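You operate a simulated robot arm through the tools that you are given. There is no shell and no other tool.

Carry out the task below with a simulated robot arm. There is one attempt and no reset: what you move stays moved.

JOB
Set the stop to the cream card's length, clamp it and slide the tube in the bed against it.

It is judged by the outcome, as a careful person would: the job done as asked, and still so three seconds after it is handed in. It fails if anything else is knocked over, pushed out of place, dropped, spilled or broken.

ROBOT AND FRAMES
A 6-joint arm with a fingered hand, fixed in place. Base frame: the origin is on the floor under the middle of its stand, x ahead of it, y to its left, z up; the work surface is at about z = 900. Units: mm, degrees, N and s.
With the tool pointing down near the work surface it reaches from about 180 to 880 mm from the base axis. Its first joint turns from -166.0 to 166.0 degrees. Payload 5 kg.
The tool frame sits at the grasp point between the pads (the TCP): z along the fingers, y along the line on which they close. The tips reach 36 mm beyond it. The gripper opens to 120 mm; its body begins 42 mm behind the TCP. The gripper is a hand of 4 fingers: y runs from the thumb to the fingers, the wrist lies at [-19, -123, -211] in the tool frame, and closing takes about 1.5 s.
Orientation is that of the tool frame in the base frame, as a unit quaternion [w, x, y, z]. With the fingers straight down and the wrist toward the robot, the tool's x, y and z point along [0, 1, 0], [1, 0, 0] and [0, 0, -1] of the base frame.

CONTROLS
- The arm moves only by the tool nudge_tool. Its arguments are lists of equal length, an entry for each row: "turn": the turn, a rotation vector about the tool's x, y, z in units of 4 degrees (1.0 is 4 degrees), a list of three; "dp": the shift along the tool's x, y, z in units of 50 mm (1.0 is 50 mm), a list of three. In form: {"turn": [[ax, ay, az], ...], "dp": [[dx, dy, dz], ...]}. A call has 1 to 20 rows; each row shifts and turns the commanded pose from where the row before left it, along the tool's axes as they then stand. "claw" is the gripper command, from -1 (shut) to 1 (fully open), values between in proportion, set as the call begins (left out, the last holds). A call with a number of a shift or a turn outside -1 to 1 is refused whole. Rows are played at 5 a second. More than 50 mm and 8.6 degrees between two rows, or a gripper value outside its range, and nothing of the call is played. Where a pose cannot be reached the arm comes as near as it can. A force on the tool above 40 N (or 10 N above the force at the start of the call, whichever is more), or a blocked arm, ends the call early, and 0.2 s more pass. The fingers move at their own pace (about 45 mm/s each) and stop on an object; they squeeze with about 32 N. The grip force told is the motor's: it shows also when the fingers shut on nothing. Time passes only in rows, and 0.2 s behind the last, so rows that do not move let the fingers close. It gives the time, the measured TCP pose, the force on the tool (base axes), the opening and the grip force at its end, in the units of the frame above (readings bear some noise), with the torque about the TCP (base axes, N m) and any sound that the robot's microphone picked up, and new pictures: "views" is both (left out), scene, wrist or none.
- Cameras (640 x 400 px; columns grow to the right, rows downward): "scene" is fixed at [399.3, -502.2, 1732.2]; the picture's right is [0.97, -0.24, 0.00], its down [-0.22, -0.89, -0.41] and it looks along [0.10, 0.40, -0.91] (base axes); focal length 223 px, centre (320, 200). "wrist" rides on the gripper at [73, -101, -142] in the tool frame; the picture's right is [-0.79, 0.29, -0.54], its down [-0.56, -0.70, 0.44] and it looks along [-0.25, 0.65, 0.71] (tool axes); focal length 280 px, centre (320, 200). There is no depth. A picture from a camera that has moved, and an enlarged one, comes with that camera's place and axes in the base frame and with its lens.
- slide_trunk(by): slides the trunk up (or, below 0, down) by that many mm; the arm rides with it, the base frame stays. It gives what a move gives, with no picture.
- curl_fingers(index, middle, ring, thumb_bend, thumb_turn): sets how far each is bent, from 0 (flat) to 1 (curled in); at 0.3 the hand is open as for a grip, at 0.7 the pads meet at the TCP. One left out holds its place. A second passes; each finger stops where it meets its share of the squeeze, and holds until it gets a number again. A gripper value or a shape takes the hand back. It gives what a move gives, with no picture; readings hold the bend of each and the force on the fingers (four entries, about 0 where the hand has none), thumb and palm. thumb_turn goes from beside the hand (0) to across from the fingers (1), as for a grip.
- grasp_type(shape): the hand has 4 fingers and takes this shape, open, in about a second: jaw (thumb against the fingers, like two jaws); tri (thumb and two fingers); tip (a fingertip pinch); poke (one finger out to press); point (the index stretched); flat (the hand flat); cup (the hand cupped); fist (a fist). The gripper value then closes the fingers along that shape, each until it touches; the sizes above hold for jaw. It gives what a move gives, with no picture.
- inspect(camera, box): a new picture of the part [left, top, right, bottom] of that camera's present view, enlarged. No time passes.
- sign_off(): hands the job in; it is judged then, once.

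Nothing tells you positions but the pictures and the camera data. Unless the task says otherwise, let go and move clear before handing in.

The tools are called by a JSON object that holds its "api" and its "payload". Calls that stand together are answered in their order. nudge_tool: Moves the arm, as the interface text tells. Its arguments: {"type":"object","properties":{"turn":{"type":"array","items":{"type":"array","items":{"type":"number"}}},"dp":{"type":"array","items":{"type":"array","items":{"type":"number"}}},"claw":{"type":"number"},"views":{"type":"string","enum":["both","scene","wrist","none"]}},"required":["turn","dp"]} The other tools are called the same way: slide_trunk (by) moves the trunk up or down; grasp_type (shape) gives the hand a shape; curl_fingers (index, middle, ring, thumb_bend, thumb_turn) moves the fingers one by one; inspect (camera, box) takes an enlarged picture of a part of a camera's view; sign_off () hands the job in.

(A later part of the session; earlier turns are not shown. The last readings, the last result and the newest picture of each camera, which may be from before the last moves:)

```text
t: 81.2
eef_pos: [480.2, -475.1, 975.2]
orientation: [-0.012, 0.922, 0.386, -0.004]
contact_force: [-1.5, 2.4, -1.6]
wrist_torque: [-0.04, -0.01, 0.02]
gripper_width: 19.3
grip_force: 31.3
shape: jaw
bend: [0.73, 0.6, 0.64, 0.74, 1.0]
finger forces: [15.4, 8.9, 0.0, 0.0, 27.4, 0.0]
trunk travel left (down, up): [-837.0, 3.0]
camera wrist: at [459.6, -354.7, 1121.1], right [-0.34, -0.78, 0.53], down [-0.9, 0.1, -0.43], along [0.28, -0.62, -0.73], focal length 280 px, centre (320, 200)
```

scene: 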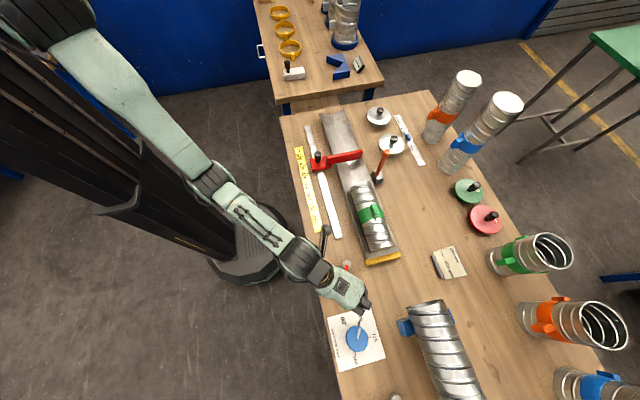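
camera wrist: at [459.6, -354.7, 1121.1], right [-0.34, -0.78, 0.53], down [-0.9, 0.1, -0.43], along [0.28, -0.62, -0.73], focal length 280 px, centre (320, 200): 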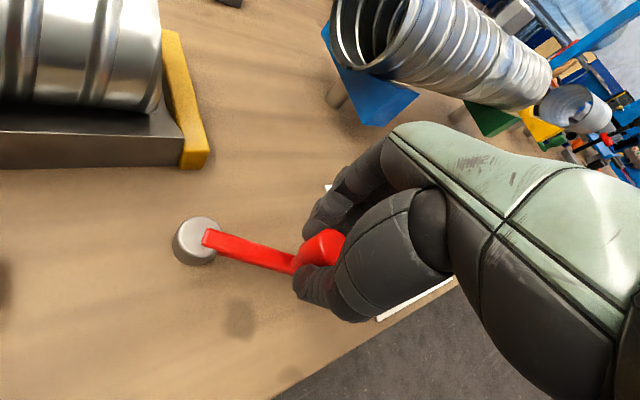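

The handle is gripped. I'll swing it back about 28 degrees first.

{"api": "nudge_tool", "payload": {"turn": [[0, 0, 0.5], [0, 0, 0.5], [0, 0, 0.5], [0, 0, 0.5], [0, 0, 0.5], [0, 0, 0.5], [0, 0, 0.5]], "dp": [[-0.018, -0.106, 0], [-0.014, -0.1065, 0], [-0.0105, -0.107, 0], [-0.007, -0.107, 0], [-0.003, -0.107, 0], [0.001, -0.107, 0], [0.0045, -0.107, 0]], "views": "both"}}

```text
t: 82.8
eef_pos: [453.2, -449.9, 976.6]
orientation: [-0.013, 0.963, 0.271, -0.006]
contact_force: [-5.9, -9.7, -6.2]
wrist_torque: [-0.39, 0.1, -0.29]
gripper_width: 19.1
grip_force: 31.5
shape: jaw
bend: [0.73, 0.61, 0.64, 0.74, 1.0]
finger forces: [18.7, 11.5, 0.1, 0.1, 25.3, 0.0]
trunk travel left (down, up): [-837.0, 3.0]
camera wrist: at [464.3, -328.3, 1121.1], right [-0.52, -0.67, 0.54], down [-0.85, 0.32, -0.42], along [0.11, -0.67, -0.73], focal length 280 px, centre (320, 200)
```

scene: 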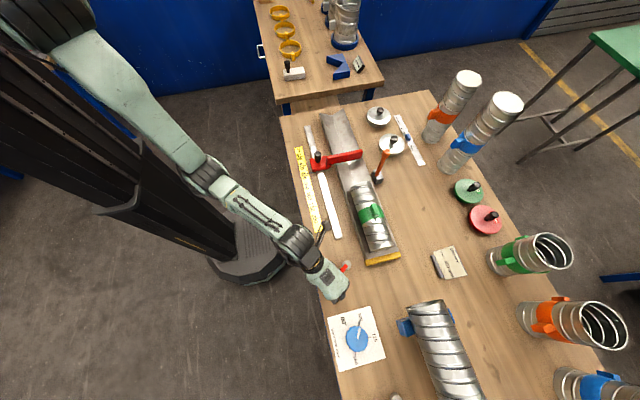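
wrist: 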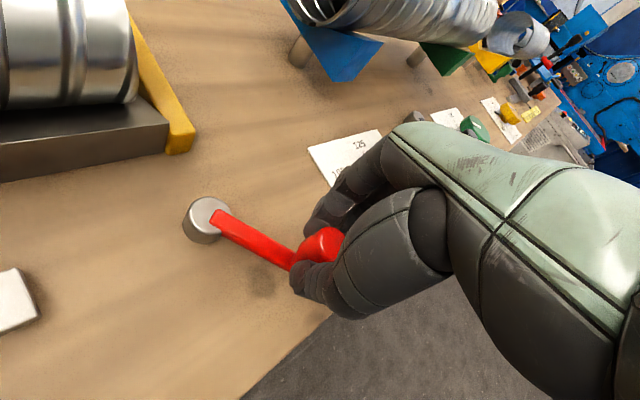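

The lever is following well, with only about 10 N. I'll continue the rest of the arc to its clamped end.

{"api": "nudge_tool", "payload": {"turn": [[0, 0, 0.5], [0, 0, 0.5], [0, 0, 0.5], [0, 0, 0.5], [0, 0, 0.5], [0, 0, 0.5]], "dp": [[0.008, -0.107, 0], [0.012, -0.107, 0], [0.0155, -0.106, 0], [0.019, -0.106, 0], [0.023, -0.105, 0], [0.027, -0.104, 0]], "views": "both"}}

{"api": "inspect", "payload": {"camera": "scene", "box": [310, 235, 390, 285]}}

```text
t: 84.2
eef_pos: [441.8, -418.3, 976.8]
orientation: [-0.014, 0.985, 0.169, -0.008]
contact_force: [-22.1, -8.6, -13.0]
wrist_torque: [-0.34, 0.6, -0.48]
gripper_width: 18.1
grip_force: 32.0
shape: jaw
bend: [0.73, 0.61, 0.64, 0.75, 1.0]
finger forces: [14.4, 26.7, 0.1, 0.0, 23.5, 0.1]
trunk travel left (down, up): [-837.0, 3.0]
camera wrist: at [479.6, -301.6, 1121.0], right [-0.64, -0.55, 0.54], down [-0.77, 0.48, -0.42], along [-0.03, -0.68, -0.73], focal length 280 px, centre (320, 200)
```

scene: 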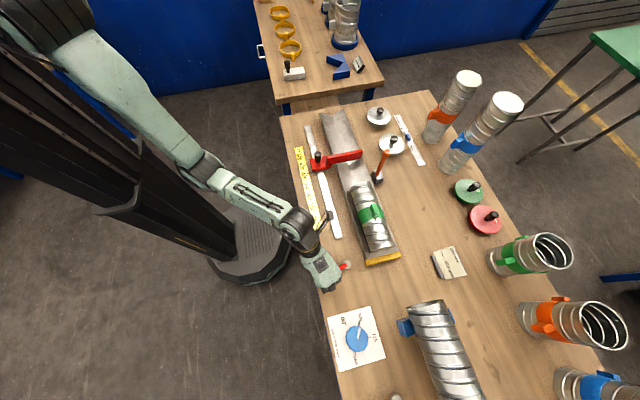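
wrist: 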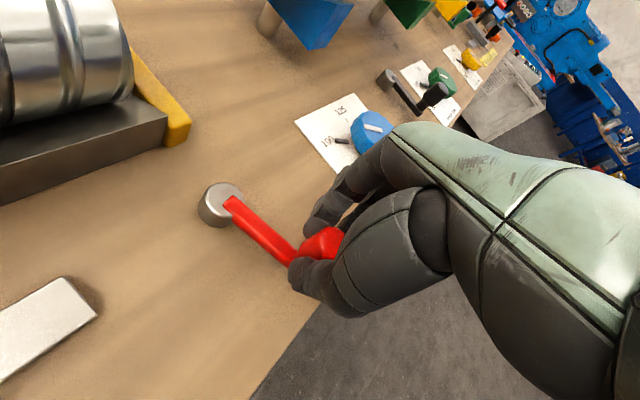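

```text
8.00 times, centred on (350, 260) of scene
camera zoom: at [399.3, -502.2, 1732.2], right [0.97, -0.24, 0.0], down [-0.22, -0.89, -0.41], along [0.1, 0.4, -0.91], focal length 1787 px, centre (80, -280)
```

zoom: 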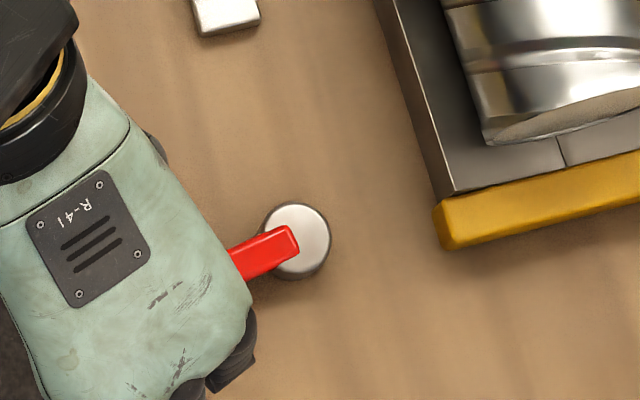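

The lever is within a few degrees of its first position. I'll push on toward +y until it meets its end firmly.

{"api": "nudge_tool", "payload": {"turn": [[0, 0, 0.5], [0, 0, 0.3], [0, 0, 0], [0, 0, 0], [0, 0, 0]], "dp": [[0.006, -0.082, 0], [0.008, -0.082, 0], [0.017, -0.079, 0], [0.017, -0.079, 0], [0, 0, 0]], "views": "both"}}

{"api": "inspect", "payload": {"camera": "scene", "box": [310, 235, 390, 285]}}

```text
t: 85.4
eef_pos: [439.9, -403.7, 976.8]
orientation: [-0.013, 0.99, 0.141, -0.006]
contact_force: [-23.4, -12.0, -24.1]
wrist_torque: [-0.38, 0.71, -0.59]
gripper_width: 16.7
grip_force: 31.8
shape: jaw
bend: [0.73, 0.62, 0.64, 0.75, 0.99]
finger forces: [17.2, 29.1, 0.0, 0.0, 21.0, 0.0]
trunk travel left (down, up): [-837.0, 3.0]
camera wrist: at [484.4, -289.1, 1121.6], right [-0.67, -0.51, 0.54], down [-0.74, 0.53, -0.42], along [-0.07, -0.68, -0.73], focal length 280 px, centre (320, 200)
```

scene: 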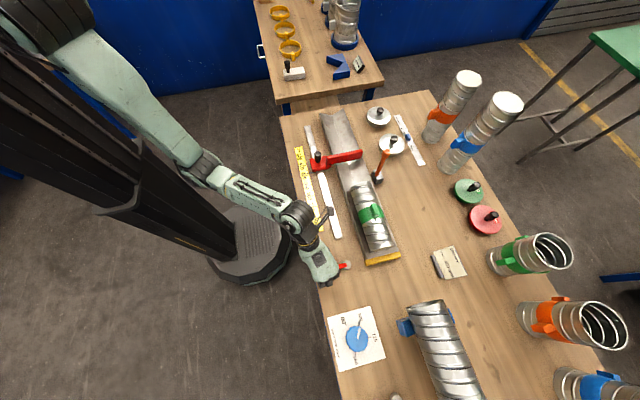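
wrist: 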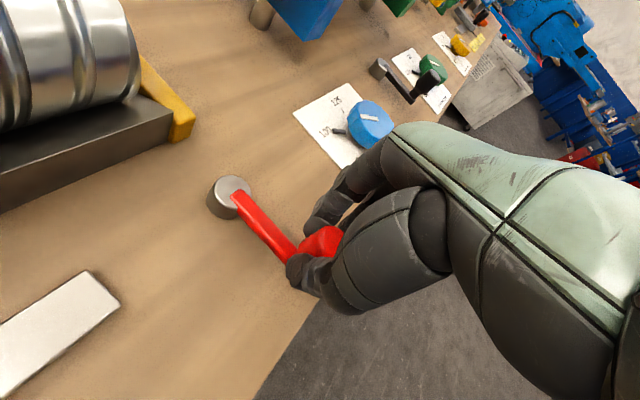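

```text
8.00 times, centred on (350, 260) of scene
camera zoom: at [399.3, -502.2, 1732.2], right [0.97, -0.24, 0.0], down [-0.22, -0.89, -0.41], along [0.1, 0.4, -0.91], focal length 1787 px, centre (80, -280)
```

zoom: 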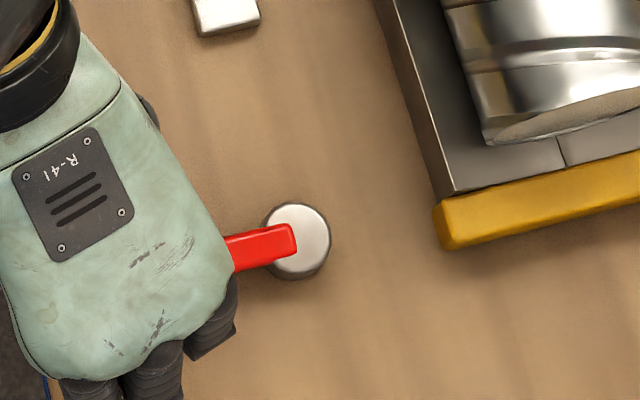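

The lever looks to be back at its first angle. I'll press a little further to confirm that it's hard against the end.

{"api": "nudge_tool", "payload": {"turn": [[0, 0, 0], [0, 0, 0], [0, 0, 0], [0, 0, 0], [0, 0, 0]], "dp": [[0.007, -0.06, 0], [0.007, -0.06, 0], [0.007, -0.06, 0], [0.007, -0.06, 0], [0, 0, 0]], "views": "wrist"}}

{"api": "inspect", "payload": {"camera": "scene", "box": [310, 235, 390, 285]}}

```text
t: 86.6
eef_pos: [439.9, -393.9, 978.7]
orientation: [-0.011, 0.99, 0.141, -0.006]
contact_force: [-17.5, -29.8, -17.6]
wrist_torque: [-0.75, 0.63, -0.67]
gripper_width: 18.4
grip_force: 32.1
shape: jaw
bend: [0.72, 0.58, 0.64, 0.77, 1.0]
finger forces: [21.7, 30.3, 0.0, 0.1, 15.7, 0.1]
trunk travel left (down, up): [-837.0, 3.0]
camera wrist: at [483.2, -280.4, 1123.0], right [-0.67, -0.51, 0.54], down [-0.74, 0.53, -0.42], along [-0.07, -0.68, -0.73], focal length 280 px, centre (320, 200)
```

wrist: 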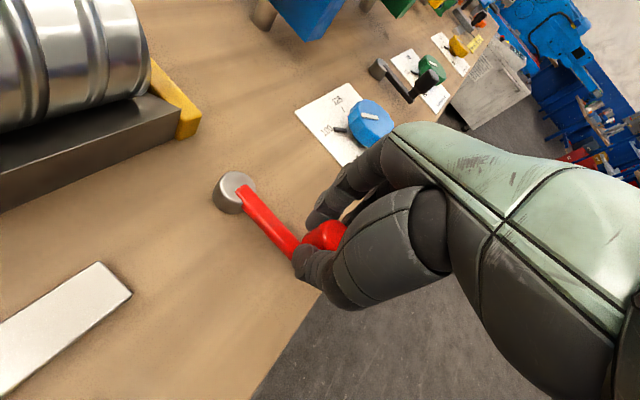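

```text
8.00 times, centred on (350, 260) of scene
camera zoom: at [399.3, -502.2, 1732.2], right [0.97, -0.24, 0.0], down [-0.22, -0.89, -0.41], along [0.1, 0.4, -0.91], focal length 1787 px, centre (80, -280)
```

zoom: 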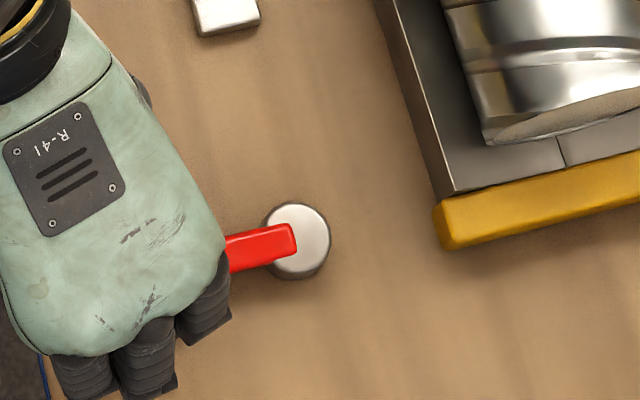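

The force rose to 30 N with the lever not turning any further, so it's back at the clamped end. I'll let go and rise clear.

{"api": "nudge_tool", "payload": {"turn": [[0, 0, 0], [0, 0, 0], [0, 0, 0], [0, 0, 0], [0, 0, 0], [0, 0, 0], [0, 0, 0], [0, 0, 0], [0, 0, 0], [0, 0, 0], [0, 0, 0]], "dp": [[-0.02, 0.12, 0], [0, 0, 0], [0, 0, 0], [0, 0, 0], [0, 0, 0], [0, 0, 0], [0, 0, 0], [0, 0, 0], [0, 0, -0.6], [0, 0, -0.6], [0, 0, -0.6]], "claw": 1, "views": "both"}}

{"api": "inspect", "payload": {"camera": "scene", "box": [290, 235, 370, 285]}}

{"api": "inspect", "payload": {"camera": "scene", "box": [292, 159, 332, 184]}}

```text
t: 89.0
eef_pos: [444.2, -396.1, 1068.3]
orientation: [-0.011, 0.99, 0.142, -0.006]
contact_force: [0.0, 0.4, 0.2]
wrist_torque: [0.02, 0.0, 0.0]
gripper_width: 119.7
grip_force: 0.0
shape: jaw
bend: [0.3, 0.3, 0.3, 0.3, 0.98]
finger forces: [0.0, 0.0, 0.0, 0.0, 0.1, 0.0]
trunk travel left (down, up): [-837.0, 3.0]
camera wrist: at [486.8, -281.4, 1213.0], right [-0.67, -0.51, 0.54], down [-0.74, 0.52, -0.42], along [-0.07, -0.68, -0.73], focal length 280 px, centre (320, 200)
```

scene: 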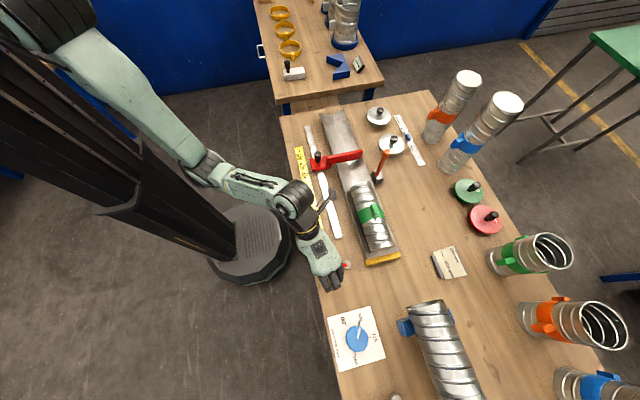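
wrist: 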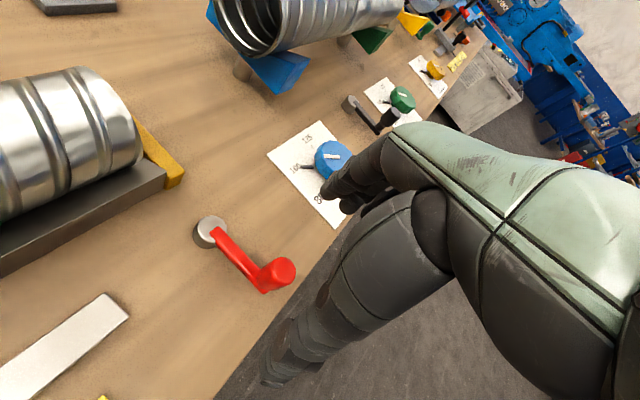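

```text
8.00 times, centred on (330, 260) of scene
camera zoom: at [399.3, -502.2, 1732.2], right [0.97, -0.24, 0.0], down [-0.22, -0.89, -0.41], along [0.1, 0.4, -0.91], focal length 1787 px, centre (240, -280)
```

zoom: 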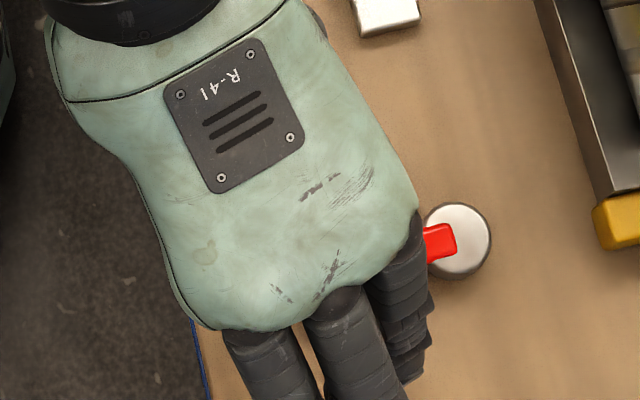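

```text
16.00 times, centred on (312, 172) of scene
camera zoom: at [399.3, -502.2, 1732.2], right [0.97, -0.24, 0.0], down [-0.22, -0.89, -0.41], along [0.1, 0.4, -0.91], focal length 3574 px, centre (448, 656)
```

zoom: 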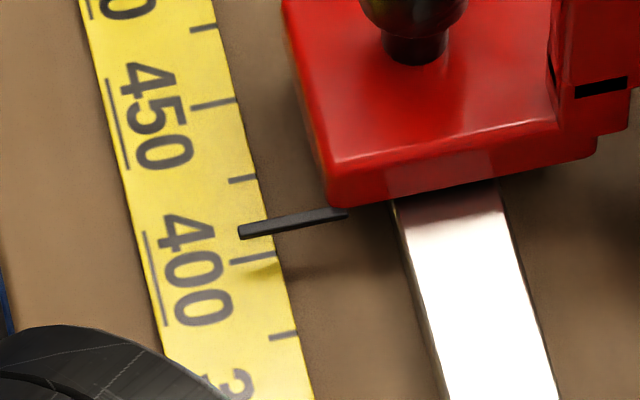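

The stop still reads 400 and the lever is back at its clamped angle. Now the tube: I'll turn the hand back toward its first orientation and look at the tube and its green handle from the side.

{"api": "nudge_tool", "payload": {"turn": [[0, 0, -1], [0, 0, -1], [0, 0, -1], [0, 0, -1], [0, 0, -1], [0, 0, -1], [0, 0, -1], [0, 0, -1], [0, 0, -1], [0, 0, -1], [0, 0, -1], [0, 0, -1], [0, 0, -1], [0, 0, -1], [0, 0, -1], [0, 0, -1], [0, 0, -1], [0, 0, -1]], "dp": [[0, 0, 0], [0, 0, 0], [0, 0, 0], [0, 0, 0], [0, 0, 0], [0, 0, 0], [0, 0, 0], [0, 0, 0], [0, 0, 0], [0, 0, 0], [0, 0, 0], [0, 0, 0], [0, 0, 0], [0, 0, 0], [0, 0, 0], [0, 0, 0], [0, 0, 0], [0, 0, 0]], "views": "none"}}

{"api": "nudge_tool", "payload": {"turn": [[0, 0, 0], [0, 0, 0], [0, 0, 0], [0, 0, 0]], "dp": [[0.7, -0.1, -0.3], [0.7, -0.1, -0.3], [0.7, -0.1, -0.3], [0.7, -0.1, 0]], "views": "both"}}

```text
t: 92.8
eef_pos: [444.2, -396.1, 1069.1]
orientation: [-0.012, 0.718, 0.696, 0.002]
contact_force: [-0.4, -0.6, 0.2]
wrist_torque: [-0.02, -0.01, 0.0]
gripper_width: 119.8
grip_force: 0.1
shape: jaw
bend: [0.3, 0.3, 0.3, 0.3, 0.98]
finger forces: [0.0, 0.1, 0.0, 0.0, 0.0, 0.1]
trunk travel left (down, up): [-837.0, 3.0]
```

```text
t: 93.8
eef_pos: [426.6, -255.4, 1117.3]
orientation: [-0.011, 0.718, 0.696, 0.001]
contact_force: [-1.0, 0.0, 0.4]
wrist_torque: [-0.03, 0.0, 0.01]
gripper_width: 119.5
grip_force: 0.0
shape: jaw
bend: [0.3, 0.3, 0.3, 0.3, 0.98]
finger forces: [0.1, 0.0, 0.0, 0.0, 0.0, 0.1]
trunk travel left (down, up): [-837.0, 3.0]
camera wrist: at [330.0, -182.9, 1262.1], right [0.27, -0.81, 0.52], down [-0.72, -0.53, -0.44], along [0.64, -0.26, -0.73], focal length 280 px, centre (320, 200)
```

scene: 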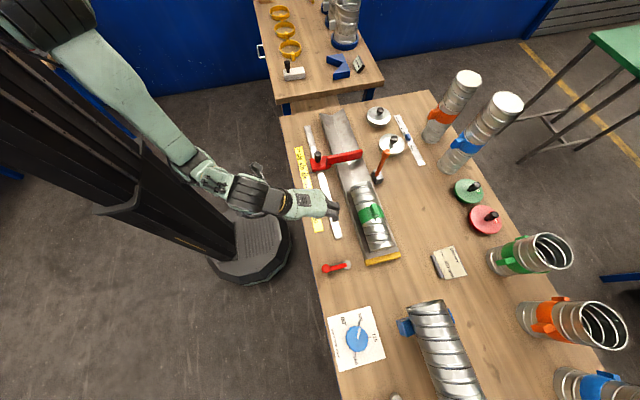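
wrist: 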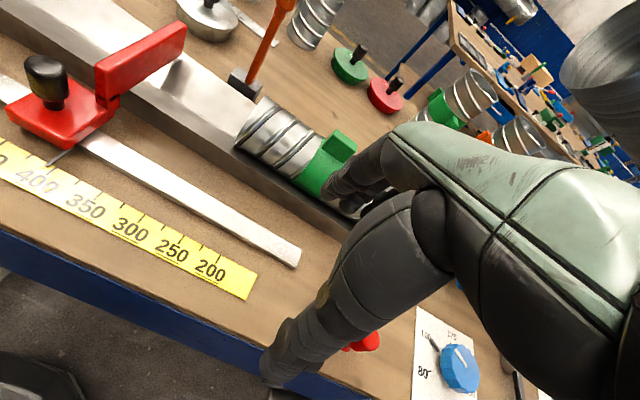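

{"api": "inspect", "payload": {"camera": "wrist", "box": [200, 80, 392, 200]}}

{"api": "inspect", "payload": {"camera": "scene", "box": [330, 170, 410, 220]}}

{"api": "inspect", "payload": {"camera": "scene", "box": [330, 215, 410, 265]}}

{"api": "inspect", "payload": {"camera": "scene", "box": [310, 245, 374, 285]}}

```text
3.33 times, centred on (296, 140) of wrist
camera zoom: at [330.0, -182.9, 1262.1], right [0.27, -0.81, 0.52], down [-0.72, -0.53, -0.44], along [0.64, -0.26, -0.73], focal length 935 px, centre (400, 400)
```

zoom: 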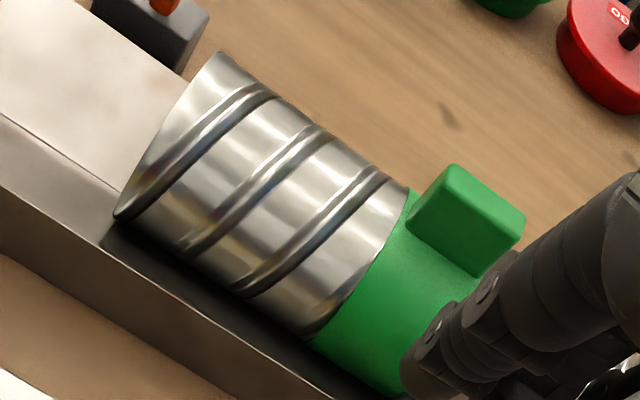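

```text
8.00 times, centred on (370, 195) of scene
camera zoom: at [399.3, -502.2, 1732.2], right [0.97, -0.24, 0.0], down [-0.22, -0.89, -0.41], along [0.1, 0.4, -0.91], focal length 1787 px, centre (-80, 240)
```

zoom: 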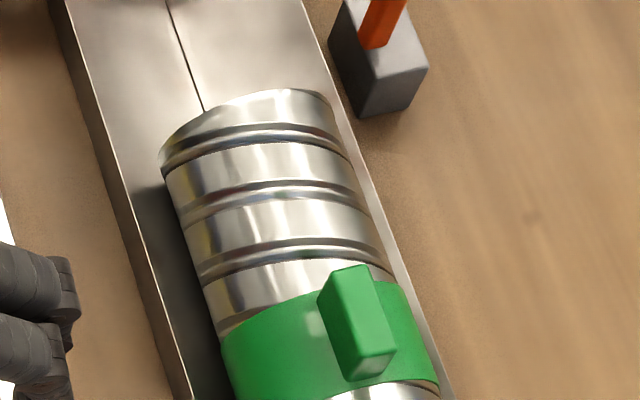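

```text
8.00 times, centred on (370, 240) of scene
camera zoom: at [399.3, -502.2, 1732.2], right [0.97, -0.24, 0.0], down [-0.22, -0.89, -0.41], along [0.1, 0.4, -0.91], focal length 1787 px, centre (-80, -120)
```

zoom: 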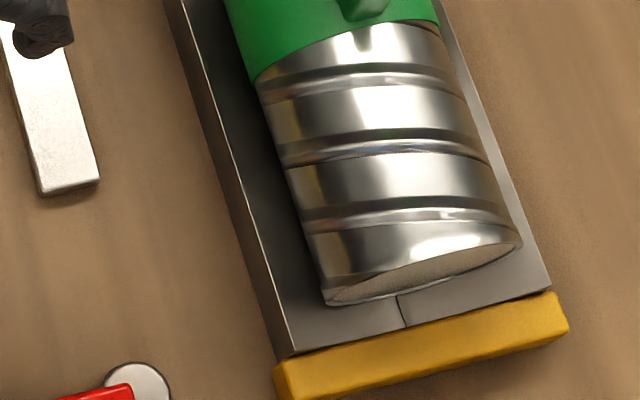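

```text
10.00 times, centred on (342, 265) of scene
camera zoom: at [399.3, -502.2, 1732.2], right [0.97, -0.24, 0.0], down [-0.22, -0.89, -0.41], along [0.1, 0.4, -0.91], focal length 2234 px, centre (100, -450)
```

zoom: 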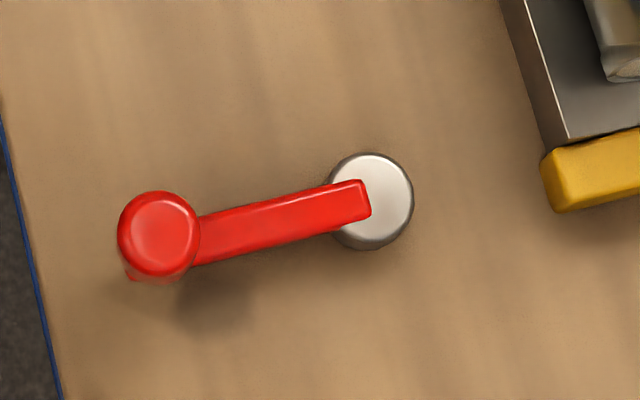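

The lever stands exactly as it did at first, so the stop is clamped again. I'll enlarge the tube's green handle to see how to push it.

{"api": "inspect", "payload": {"camera": "wrist", "box": [300, 110, 380, 160]}}

{"api": "inspect", "payload": {"camera": "scene", "box": [350, 195, 400, 226]}}

```text
8.00 times, centred on (340, 135) of wrist
camera zoom: at [330.0, -182.9, 1262.1], right [0.27, -0.81, 0.52], down [-0.72, -0.53, -0.44], along [0.64, -0.26, -0.73], focal length 2243 px, centre (160, 720)
```

zoom: 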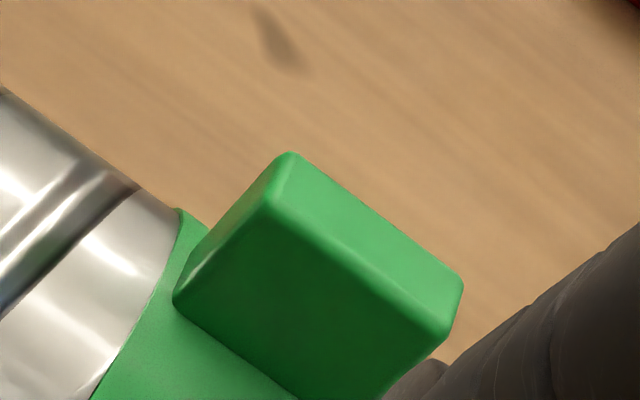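

```text
12.80 times, centred on (375, 210) of scene
camera zoom: at [399.3, -502.2, 1732.2], right [0.97, -0.24, 0.0], down [-0.22, -0.89, -0.41], along [0.1, 0.4, -0.91], focal length 2860 px, centre (-384, 66)
```

zoom: 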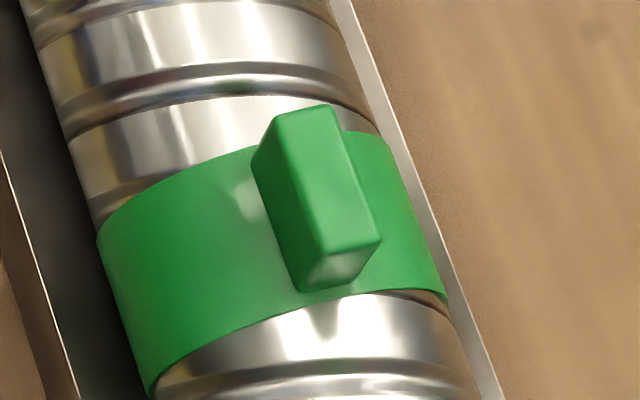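

The green handle is a block on top of the tube: x about 640–658, y from -292 to -252, top at z ≈ 1033. The tube must move about 137 mm toward +y to reach the stop. I'll close the hand, move over behind the handle (its -y side), well above it, and look.

{"api": "nudge_tool", "payload": {"turn": [[0, 0, 0], [0, 0, 0], [0, 0, 0], [0, 0, 0], [0, 0, 0], [0, 0, 0], [0, 0, 0], [0, 0, 0]], "dp": [[-0.33, 0.898, 0], [-0.33, 0.898, 0], [-0.33, 0.898, 0], [-0.33, 0.898, 0], [-0.33, 0.898, 0], [0, 0, 0], [0, 0, 0], [0, 0, 0]], "claw": -1, "views": "both"}}

{"api": "inspect", "payload": {"camera": "scene", "box": [330, 190, 426, 250]}}

{"api": "inspect", "payload": {"camera": "wrist", "box": [200, 150, 456, 310]}}

```text
t: 95.6
eef_pos: [650.8, -345.6, 1112.0]
orientation: [-0.011, 0.718, 0.696, 0.001]
contact_force: [0.7, 0.4, 0.8]
wrist_torque: [-0.03, 0.01, -0.02]
gripper_width: 0.2
grip_force: 31.9
shape: jaw
bend: [0.7, 0.7, 0.7, 0.56, 1.0]
finger forces: [0.0, 0.1, 0.0, 0.1, 0.1, 0.0]
trunk travel left (down, up): [-837.0, 3.0]
camera wrist: at [553.7, -272.6, 1257.9], right [0.27, -0.81, 0.52], down [-0.72, -0.53, -0.44], along [0.63, -0.26, -0.73], focal length 280 px, centre (320, 200)
```

scene: 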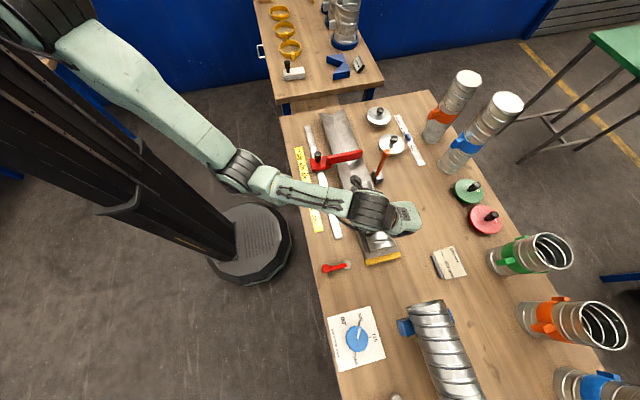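
wrist: 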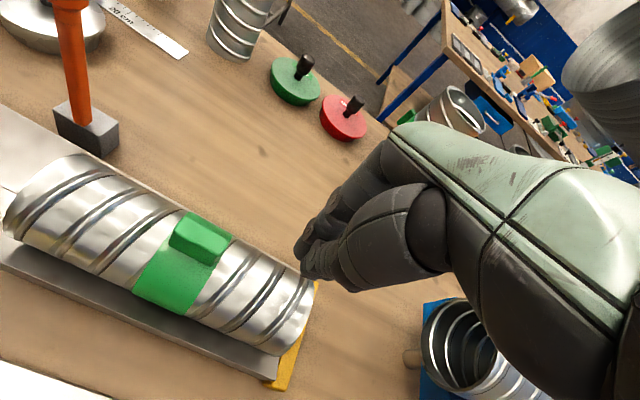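

```text
6.67 times, centred on (378, 220) of scene
camera zoom: at [399.3, -502.2, 1732.2], right [0.97, -0.24, 0.0], down [-0.22, -0.89, -0.41], along [0.1, 0.4, -0.91], focal length 1489 px, centre (-67, 67)
```

zoom: 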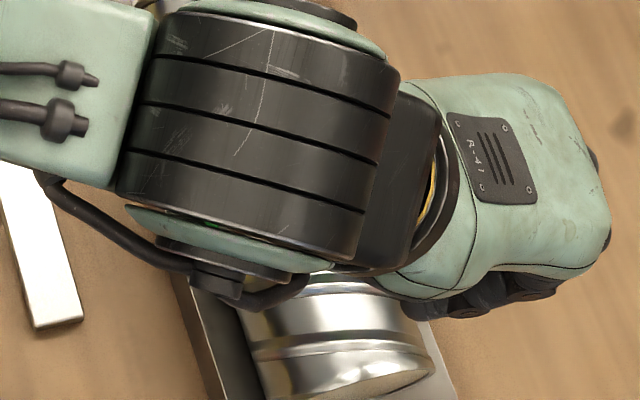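

```text
2.50 times, centred on (328, 230) of wrist
camera zoom: at [553.7, -272.6, 1257.9], right [0.27, -0.81, 0.52], down [-0.72, -0.53, -0.44], along [0.63, -0.26, -0.73], focal length 701 px, centre (300, 125)
```

zoom: 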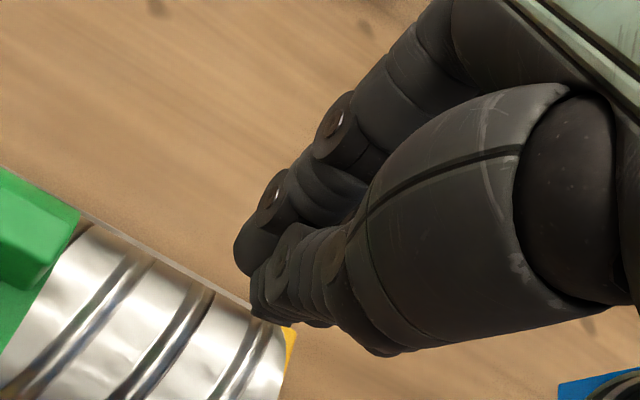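

I see the closed fingers hanging behind the handle and over the tube's rear part. I'll lower to z ≈ 1056 and check clearance before pushing.

{"api": "nudge_tool", "payload": {"turn": [[0, 0, 0], [0, 0, 0]], "dp": [[0, 0, 0.56], [0, 0, 0.56]], "views": "both"}}

{"api": "inspect", "payload": {"camera": "wrist", "box": [180, 150, 372, 270]}}

```text
t: 96.2
eef_pos: [650.8, -344.7, 1055.8]
orientation: [-0.011, 0.718, 0.696, 0.001]
contact_force: [-0.1, -0.3, 0.1]
wrist_torque: [0.02, 0.02, 0.0]
gripper_width: 0.1
grip_force: 32.0
shape: jaw
bend: [0.7, 0.7, 0.7, 0.56, 1.0]
finger forces: [0.0, 0.0, 0.1, 0.0, 0.0, 0.1]
trunk travel left (down, up): [-837.0, 3.0]
camera wrist: at [553.5, -272.2, 1201.1], right [0.27, -0.81, 0.52], down [-0.72, -0.53, -0.44], along [0.64, -0.26, -0.73], focal length 280 px, centre (320, 200)
```

scene: 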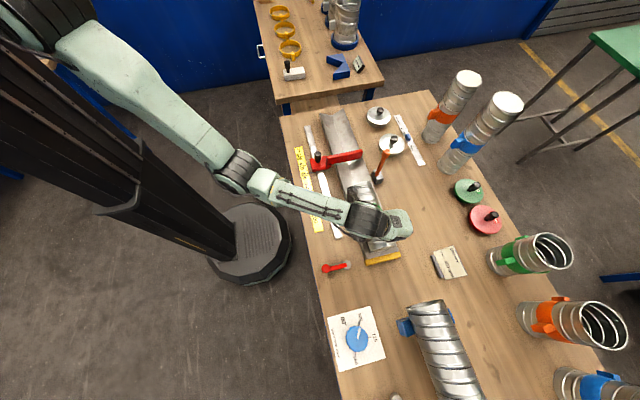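
wrist: 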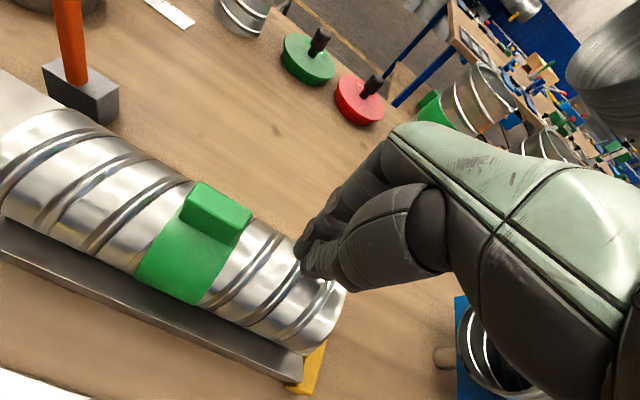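

```text
3.33 times, centred on (276, 210) of wrist
camera zoom: at [553.5, -272.2, 1201.1], right [0.27, -0.81, 0.52], down [-0.72, -0.53, -0.44], along [0.64, -0.26, -0.73], focal length 935 px, centre (467, 167)
```

zoom: 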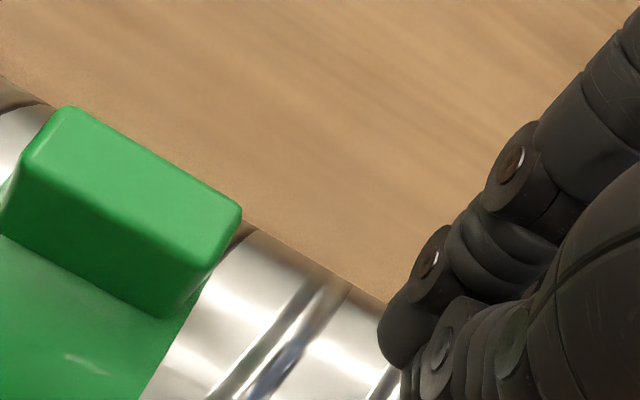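

The fingertips clear the tube and overlap the handle's height. I'll lower 4 mm more and advance toward +y until I touch the handle.

{"api": "nudge_tool", "payload": {"turn": [[0, 0, 0], [0, 0, 0], [0, 0, 0], [0, 0, 0]], "dp": [[0, 0, 0.08], [0.12, -0.02, 0], [0.12, -0.004, 0], [0.12, -0.004, 0]], "views": "wrist"}}

{"api": "inspect", "payload": {"camera": "wrist", "box": [180, 150, 372, 270]}}

```text
t: 97.2
eef_pos: [649.9, -327.0, 1052.3]
orientation: [-0.012, 0.718, 0.696, 0.001]
contact_force: [-0.8, 0.4, 0.6]
wrist_torque: [0.01, 0.0, 0.01]
gripper_width: 0.0
grip_force: 32.5
shape: jaw
bend: [0.7, 0.7, 0.7, 0.56, 1.0]
finger forces: [0.0, 0.0, 0.0, 0.0, 0.1, 0.0]
trunk travel left (down, up): [-837.0, 3.0]
camera wrist: at [552.6, -254.0, 1197.9], right [0.27, -0.81, 0.52], down [-0.72, -0.53, -0.44], along [0.63, -0.26, -0.73], focal length 280 px, centre (320, 200)
```

wrist: 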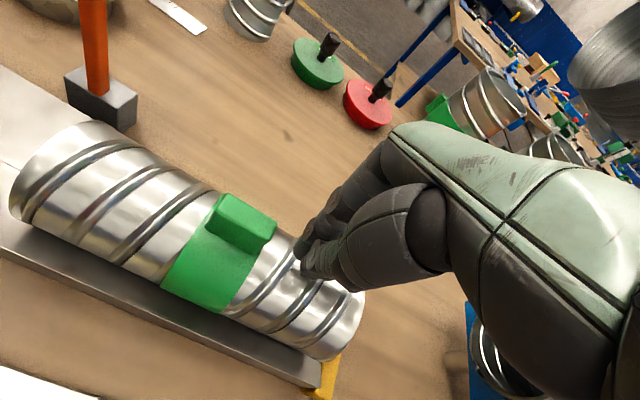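

```text
3.33 times, centred on (276, 210) of wrist
camera zoom: at [552.6, -254.0, 1197.9], right [0.27, -0.81, 0.52], down [-0.72, -0.53, -0.44], along [0.63, -0.26, -0.73], focal length 935 px, centre (467, 167)
```

zoom: 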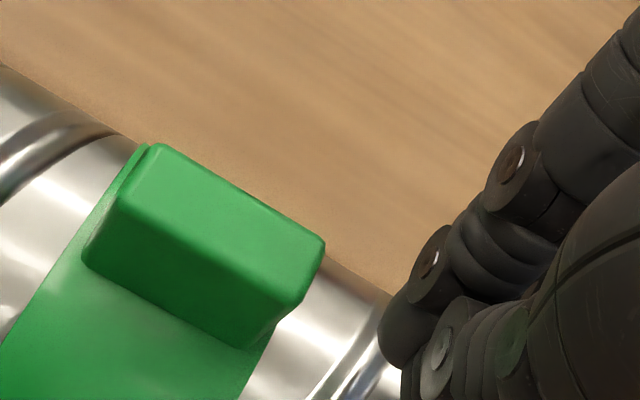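

The finger is closing in on the handle's rear face; a small gap remains. I'll continue in small steps until contact.

{"api": "nudge_tool", "payload": {"turn": [[0, 0, 0], [0, 0, 0], [0, 0, 0], [0, 0, 0]], "dp": [[0.1, -0.003, 0], [0.1, -0.003, 0], [0.1, -0.003, 0], [0.1, -0.003, 0]], "views": "wrist"}}

{"api": "inspect", "payload": {"camera": "wrist", "box": [180, 150, 372, 270]}}

```text
t: 98.2
eef_pos: [649.2, -306.7, 1052.9]
orientation: [-0.012, 0.718, 0.696, 0.002]
contact_force: [0.2, -0.2, -0.4]
wrist_torque: [-0.04, 0.0, -0.04]
gripper_width: 0.0
grip_force: 31.9
shape: jaw
bend: [0.7, 0.7, 0.7, 0.56, 1.0]
finger forces: [0.1, 0.0, 0.0, 0.0, 0.0, 0.0]
trunk travel left (down, up): [-837.0, 3.0]
camera wrist: at [551.4, -234.7, 1198.5], right [0.27, -0.81, 0.52], down [-0.72, -0.53, -0.44], along [0.63, -0.26, -0.73], focal length 280 px, centre (320, 200)
```

wrist: 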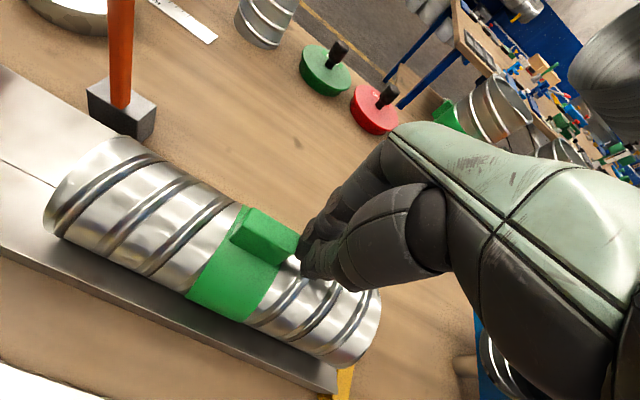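

```text
3.33 times, centred on (276, 210) of wrist
camera zoom: at [551.4, -234.7, 1198.5], right [0.27, -0.81, 0.52], down [-0.72, -0.53, -0.44], along [0.63, -0.26, -0.73], focal length 935 px, centre (467, 167)
```

zoom: 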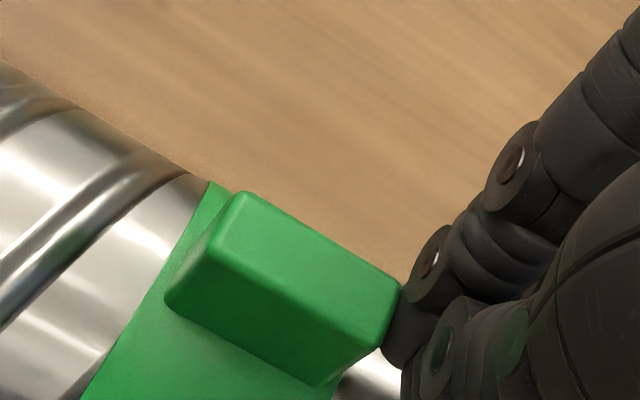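

The finger is right at the handle now. I'll push on toward +y and watch that the tube follows.

{"api": "nudge_tool", "payload": {"turn": [[0, 0, 0], [0, 0, 0], [0, 0, 0], [0, 0, 0], [0, 0, 0]], "dp": [[0.08, -0.002, 0], [0.08, -0.002, 0], [0.08, -0.002, 0], [0.08, -0.002, 0], [0.08, -0.002, 0]], "views": "wrist"}}

{"api": "inspect", "payload": {"camera": "wrist", "box": [180, 150, 372, 270]}}

{"api": "inspect", "payload": {"camera": "scene", "box": [330, 140, 410, 190]}}

```text
t: 99.4
eef_pos: [648.7, -288.5, 1052.9]
orientation: [-0.013, 0.717, 0.697, 0.002]
contact_force: [-0.6, -1.0, -0.2]
wrist_torque: [-0.03, 0.02, -0.02]
gripper_width: 0.1
grip_force: 32.0
shape: jaw
bend: [0.7, 0.7, 0.7, 0.56, 1.0]
finger forces: [0.0, 0.0, 0.1, 0.1, 0.1, 0.0]
trunk travel left (down, up): [-837.0, 3.0]
camera wrist: at [551.9, -215.1, 1198.2], right [0.27, -0.81, 0.52], down [-0.72, -0.53, -0.44], along [0.63, -0.26, -0.73], focal length 280 px, centre (320, 200)
```

wrist: 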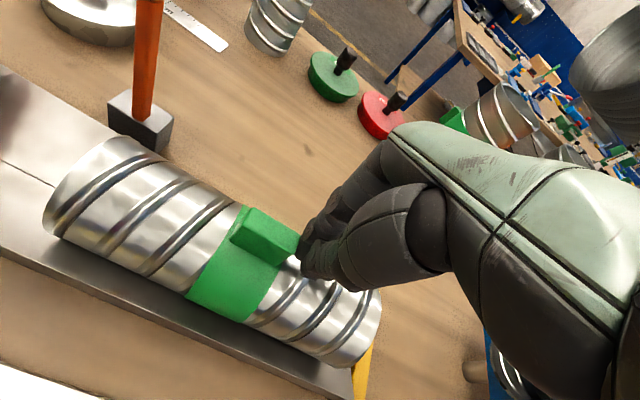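

```text
3.33 times, centred on (276, 210) of wrist
camera zoom: at [551.9, -215.1, 1198.2], right [0.27, -0.81, 0.52], down [-0.72, -0.53, -0.44], along [0.63, -0.26, -0.73], focal length 935 px, centre (467, 167)
```

zoom: 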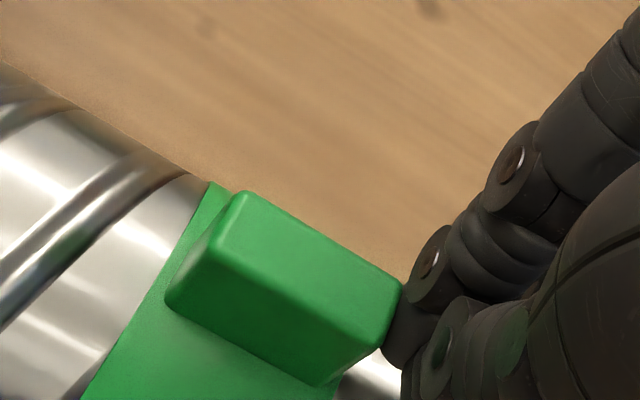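

```text
8.00 times, centred on (370, 165) of scene
camera zoom: at [399.3, -502.2, 1732.2], right [0.97, -0.24, 0.0], down [-0.22, -0.89, -0.41], along [0.1, 0.4, -0.91], focal length 1787 px, centre (-80, 480)
```

zoom: 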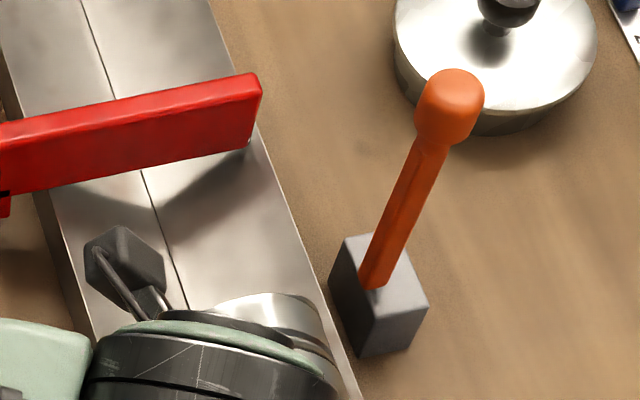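

The tube slides along with the finger with only about 1 N. I'll push about 80 mm more at a gentle pace.

{"api": "nudge_tool", "payload": {"turn": [[0, 0, 0], [0, 0, 0], [0, 0, 0], [0, 0, 0], [0, 0, 0], [0, 0, 0], [0, 0, 0], [0, 0, 0], [0, 0, 0], [0, 0, 0], [0, 0, 0], [0, 0, 0], [0, 0, 0], [0, 0, 0], [0, 0, 0], [0, 0, 0]], "dp": [[0.1, -0.003, 0], [0.1, -0.003, 0], [0.1, -0.003, 0], [0.1, -0.003, 0], [0.1, -0.003, 0], [0.1, -0.003, 0], [0.1, -0.003, 0], [0.1, -0.003, 0], [0.1, -0.003, 0], [0.1, -0.003, 0], [0.1, -0.003, 0], [0.1, -0.003, 0], [0.1, -0.003, 0], [0.1, -0.003, 0], [0.1, -0.003, 0], [0.1, -0.003, 0]], "views": "both"}}

{"api": "inspect", "payload": {"camera": "wrist", "box": [0, 50, 320, 250]}}

```text
t: 102.8
eef_pos: [649.6, -207.7, 1055.2]
orientation: [-0.013, 0.718, 0.696, 0.001]
contact_force: [0.3, -1.5, 0.2]
wrist_torque: [-0.03, -0.03, 0.0]
gripper_width: 0.1
grip_force: 32.0
shape: jaw
bend: [0.7, 0.7, 0.7, 0.56, 1.0]
finger forces: [0.0, 0.0, 0.1, 0.0, 0.1, 0.0]
trunk travel left (down, up): [-837.0, 3.0]
camera wrist: at [553.1, -134.6, 1200.3], right [0.27, -0.81, 0.52], down [-0.72, -0.53, -0.44], along [0.63, -0.26, -0.73], focal length 280 px, centre (320, 200)
```

scene: 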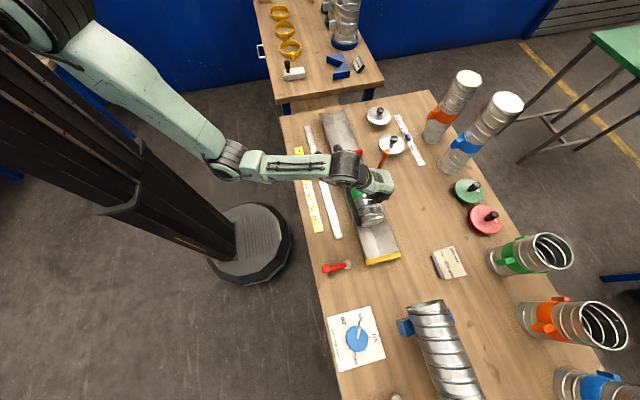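
wrist: 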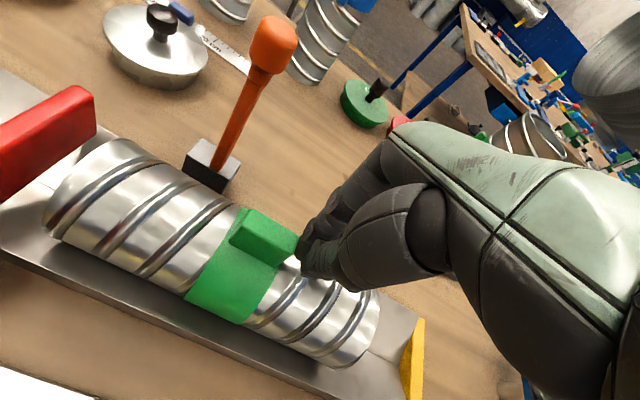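

```text
2.00 times, centred on (160, 150) of wrist
camera zoom: at [553.1, -134.6, 1200.3], right [0.27, -0.81, 0.52], down [-0.72, -0.53, -0.44], along [0.63, -0.26, -0.73], focal length 561 px, centre (640, 300)
```

zoom: 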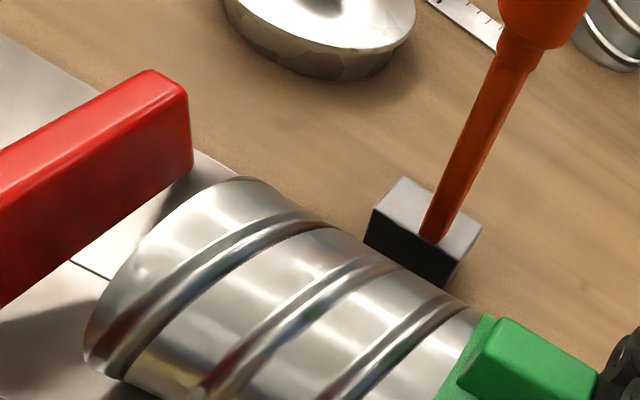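

The tube's front end is now about 40 mm from the red blade, and the hammer is well clear. I'll push 28 mm more, then go slower.

{"api": "nudge_tool", "payload": {"turn": [[0, 0, 0], [0, 0, 0], [0, 0, 0], [0, 0, 0], [0, 0, 0], [0, 0, 0], [0, 0, 0]], "dp": [[0.08, -0.003, 0.01], [0.08, -0.003, 0.01], [0.08, -0.003, 0.01], [0.08, -0.003, 0.01], [0.08, -0.003, 0.01], [0.08, -0.003, 0], [0.08, -0.003, 0]], "views": "wrist"}}

{"api": "inspect", "payload": {"camera": "wrist", "box": [0, 50, 320, 250]}}

```text
t: 104.4
eef_pos: [649.9, -177.7, 1053.0]
orientation: [-0.013, 0.718, 0.696, 0.001]
contact_force: [0.5, -2.1, 0.8]
wrist_torque: [-0.02, -0.02, 0.0]
gripper_width: 0.0
grip_force: 31.7
shape: jaw
bend: [0.7, 0.7, 0.7, 0.56, 1.0]
finger forces: [0.0, 0.0, 0.1, 0.0, 0.0, 0.0]
trunk travel left (down, up): [-837.0, 3.0]
camera wrist: at [552.9, -105.8, 1197.3], right [0.27, -0.81, 0.52], down [-0.72, -0.53, -0.44], along [0.63, -0.26, -0.73], focal length 280 px, centre (320, 200)
```

wrist: 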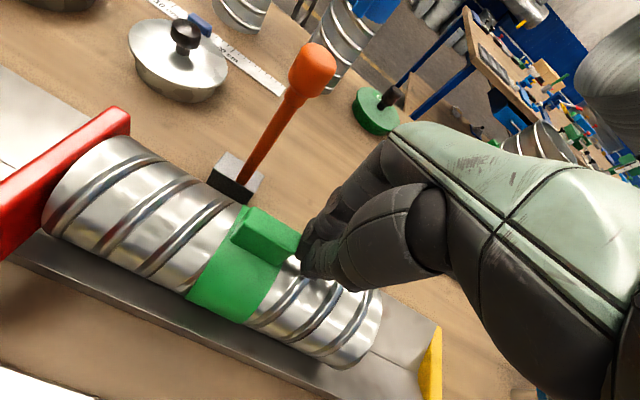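

```text
2.00 times, centred on (160, 150) of wrist
camera zoom: at [552.9, -105.8, 1197.3], right [0.27, -0.81, 0.52], down [-0.72, -0.53, -0.44], along [0.63, -0.26, -0.73], focal length 561 px, centre (640, 300)
```

zoom: 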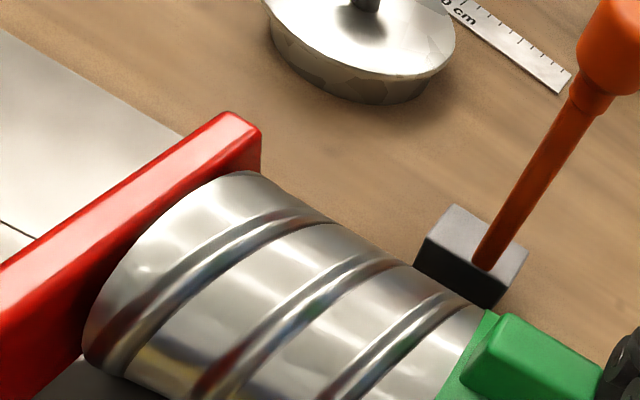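

The tube's front end is now very near the blade. I'll push in 2 mm steps and watch the force.

{"api": "nudge_tool", "payload": {"turn": [[0, 0, 0], [0, 0, 0], [0, 0, 0]], "dp": [[0.04, -0.001, 0], [0.04, -0.001, 0], [0, 0, 0]], "views": "none"}}

{"api": "inspect", "payload": {"camera": "wrist", "box": [0, 90, 192, 210]}}

```text
t: 105.2
eef_pos: [650.4, -174.8, 1051.7]
orientation: [-0.012, 0.718, 0.696, 0.002]
contact_force: [0.5, -0.2, 0.1]
wrist_torque: [-0.01, -0.01, -0.01]
gripper_width: 0.0
grip_force: 31.7
shape: jaw
bend: [0.7, 0.7, 0.7, 0.56, 1.0]
finger forces: [0.0, 0.0, 0.0, 0.1, 0.0, 0.1]
trunk travel left (down, up): [-837.0, 3.0]
```

```text
3.33 times, centred on (96, 150) of wrist
camera zoom: at [552.8, -101.7, 1197.7], right [0.27, -0.81, 0.52], down [-0.72, -0.53, -0.44], along [0.63, -0.26, -0.73], focal length 935 px, centre (1067, 367)
```

zoom: 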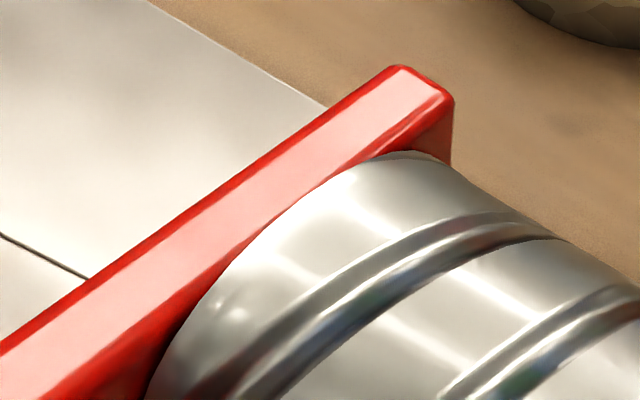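

It's still moving with almost no force, so there's no contact with the stop yet. I'll continue in small steps.

{"api": "nudge_tool", "payload": {"turn": [[0, 0, 0], [0, 0, 0], [0, 0, 0]], "dp": [[0.04, -0.001, 0], [0.04, -0.001, 0], [0, 0, 0]], "views": "none"}}

{"api": "inspect", "payload": {"camera": "wrist", "box": [0, 90, 192, 210]}}

{"api": "inspect", "payload": {"camera": "scene", "box": [310, 140, 390, 190]}}

```text
t: 106.0
eef_pos: [647.8, -170.8, 1053.3]
orientation: [-0.012, 0.718, 0.696, 0.001]
contact_force: [0.7, -4.9, -0.6]
wrist_torque: [-0.09, -0.01, -0.04]
gripper_width: 0.0
grip_force: 32.1
shape: jaw
bend: [0.7, 0.7, 0.7, 0.56, 1.0]
finger forces: [0.1, 0.0, 0.0, 0.1, 0.0, 0.0]
trunk travel left (down, up): [-837.0, 3.0]
```

```text
3.33 times, centred on (96, 150) of wrist
camera zoom: at [552.2, -98.5, 1197.9], right [0.27, -0.81, 0.52], down [-0.72, -0.53, -0.44], along [0.63, -0.26, -0.73], focal length 935 px, centre (1067, 367)
```

zoom: 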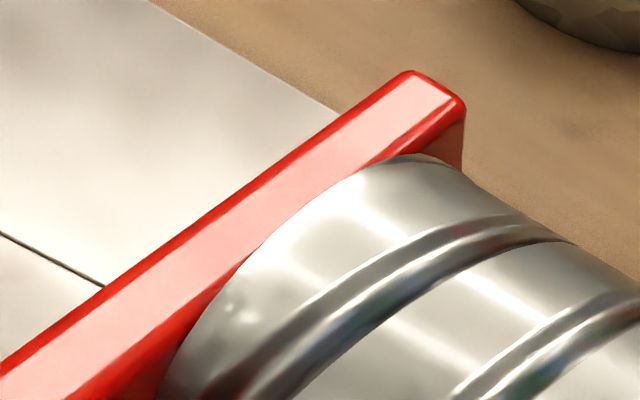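

```text
8.00 times, centred on (350, 165) of scene
camera zoom: at [399.3, -502.2, 1732.2], right [0.97, -0.24, 0.0], down [-0.22, -0.89, -0.41], along [0.1, 0.4, -0.91], focal length 1787 px, centre (80, 480)
```

zoom: 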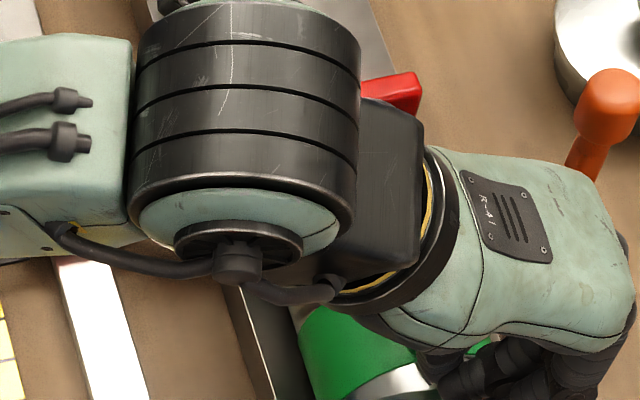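

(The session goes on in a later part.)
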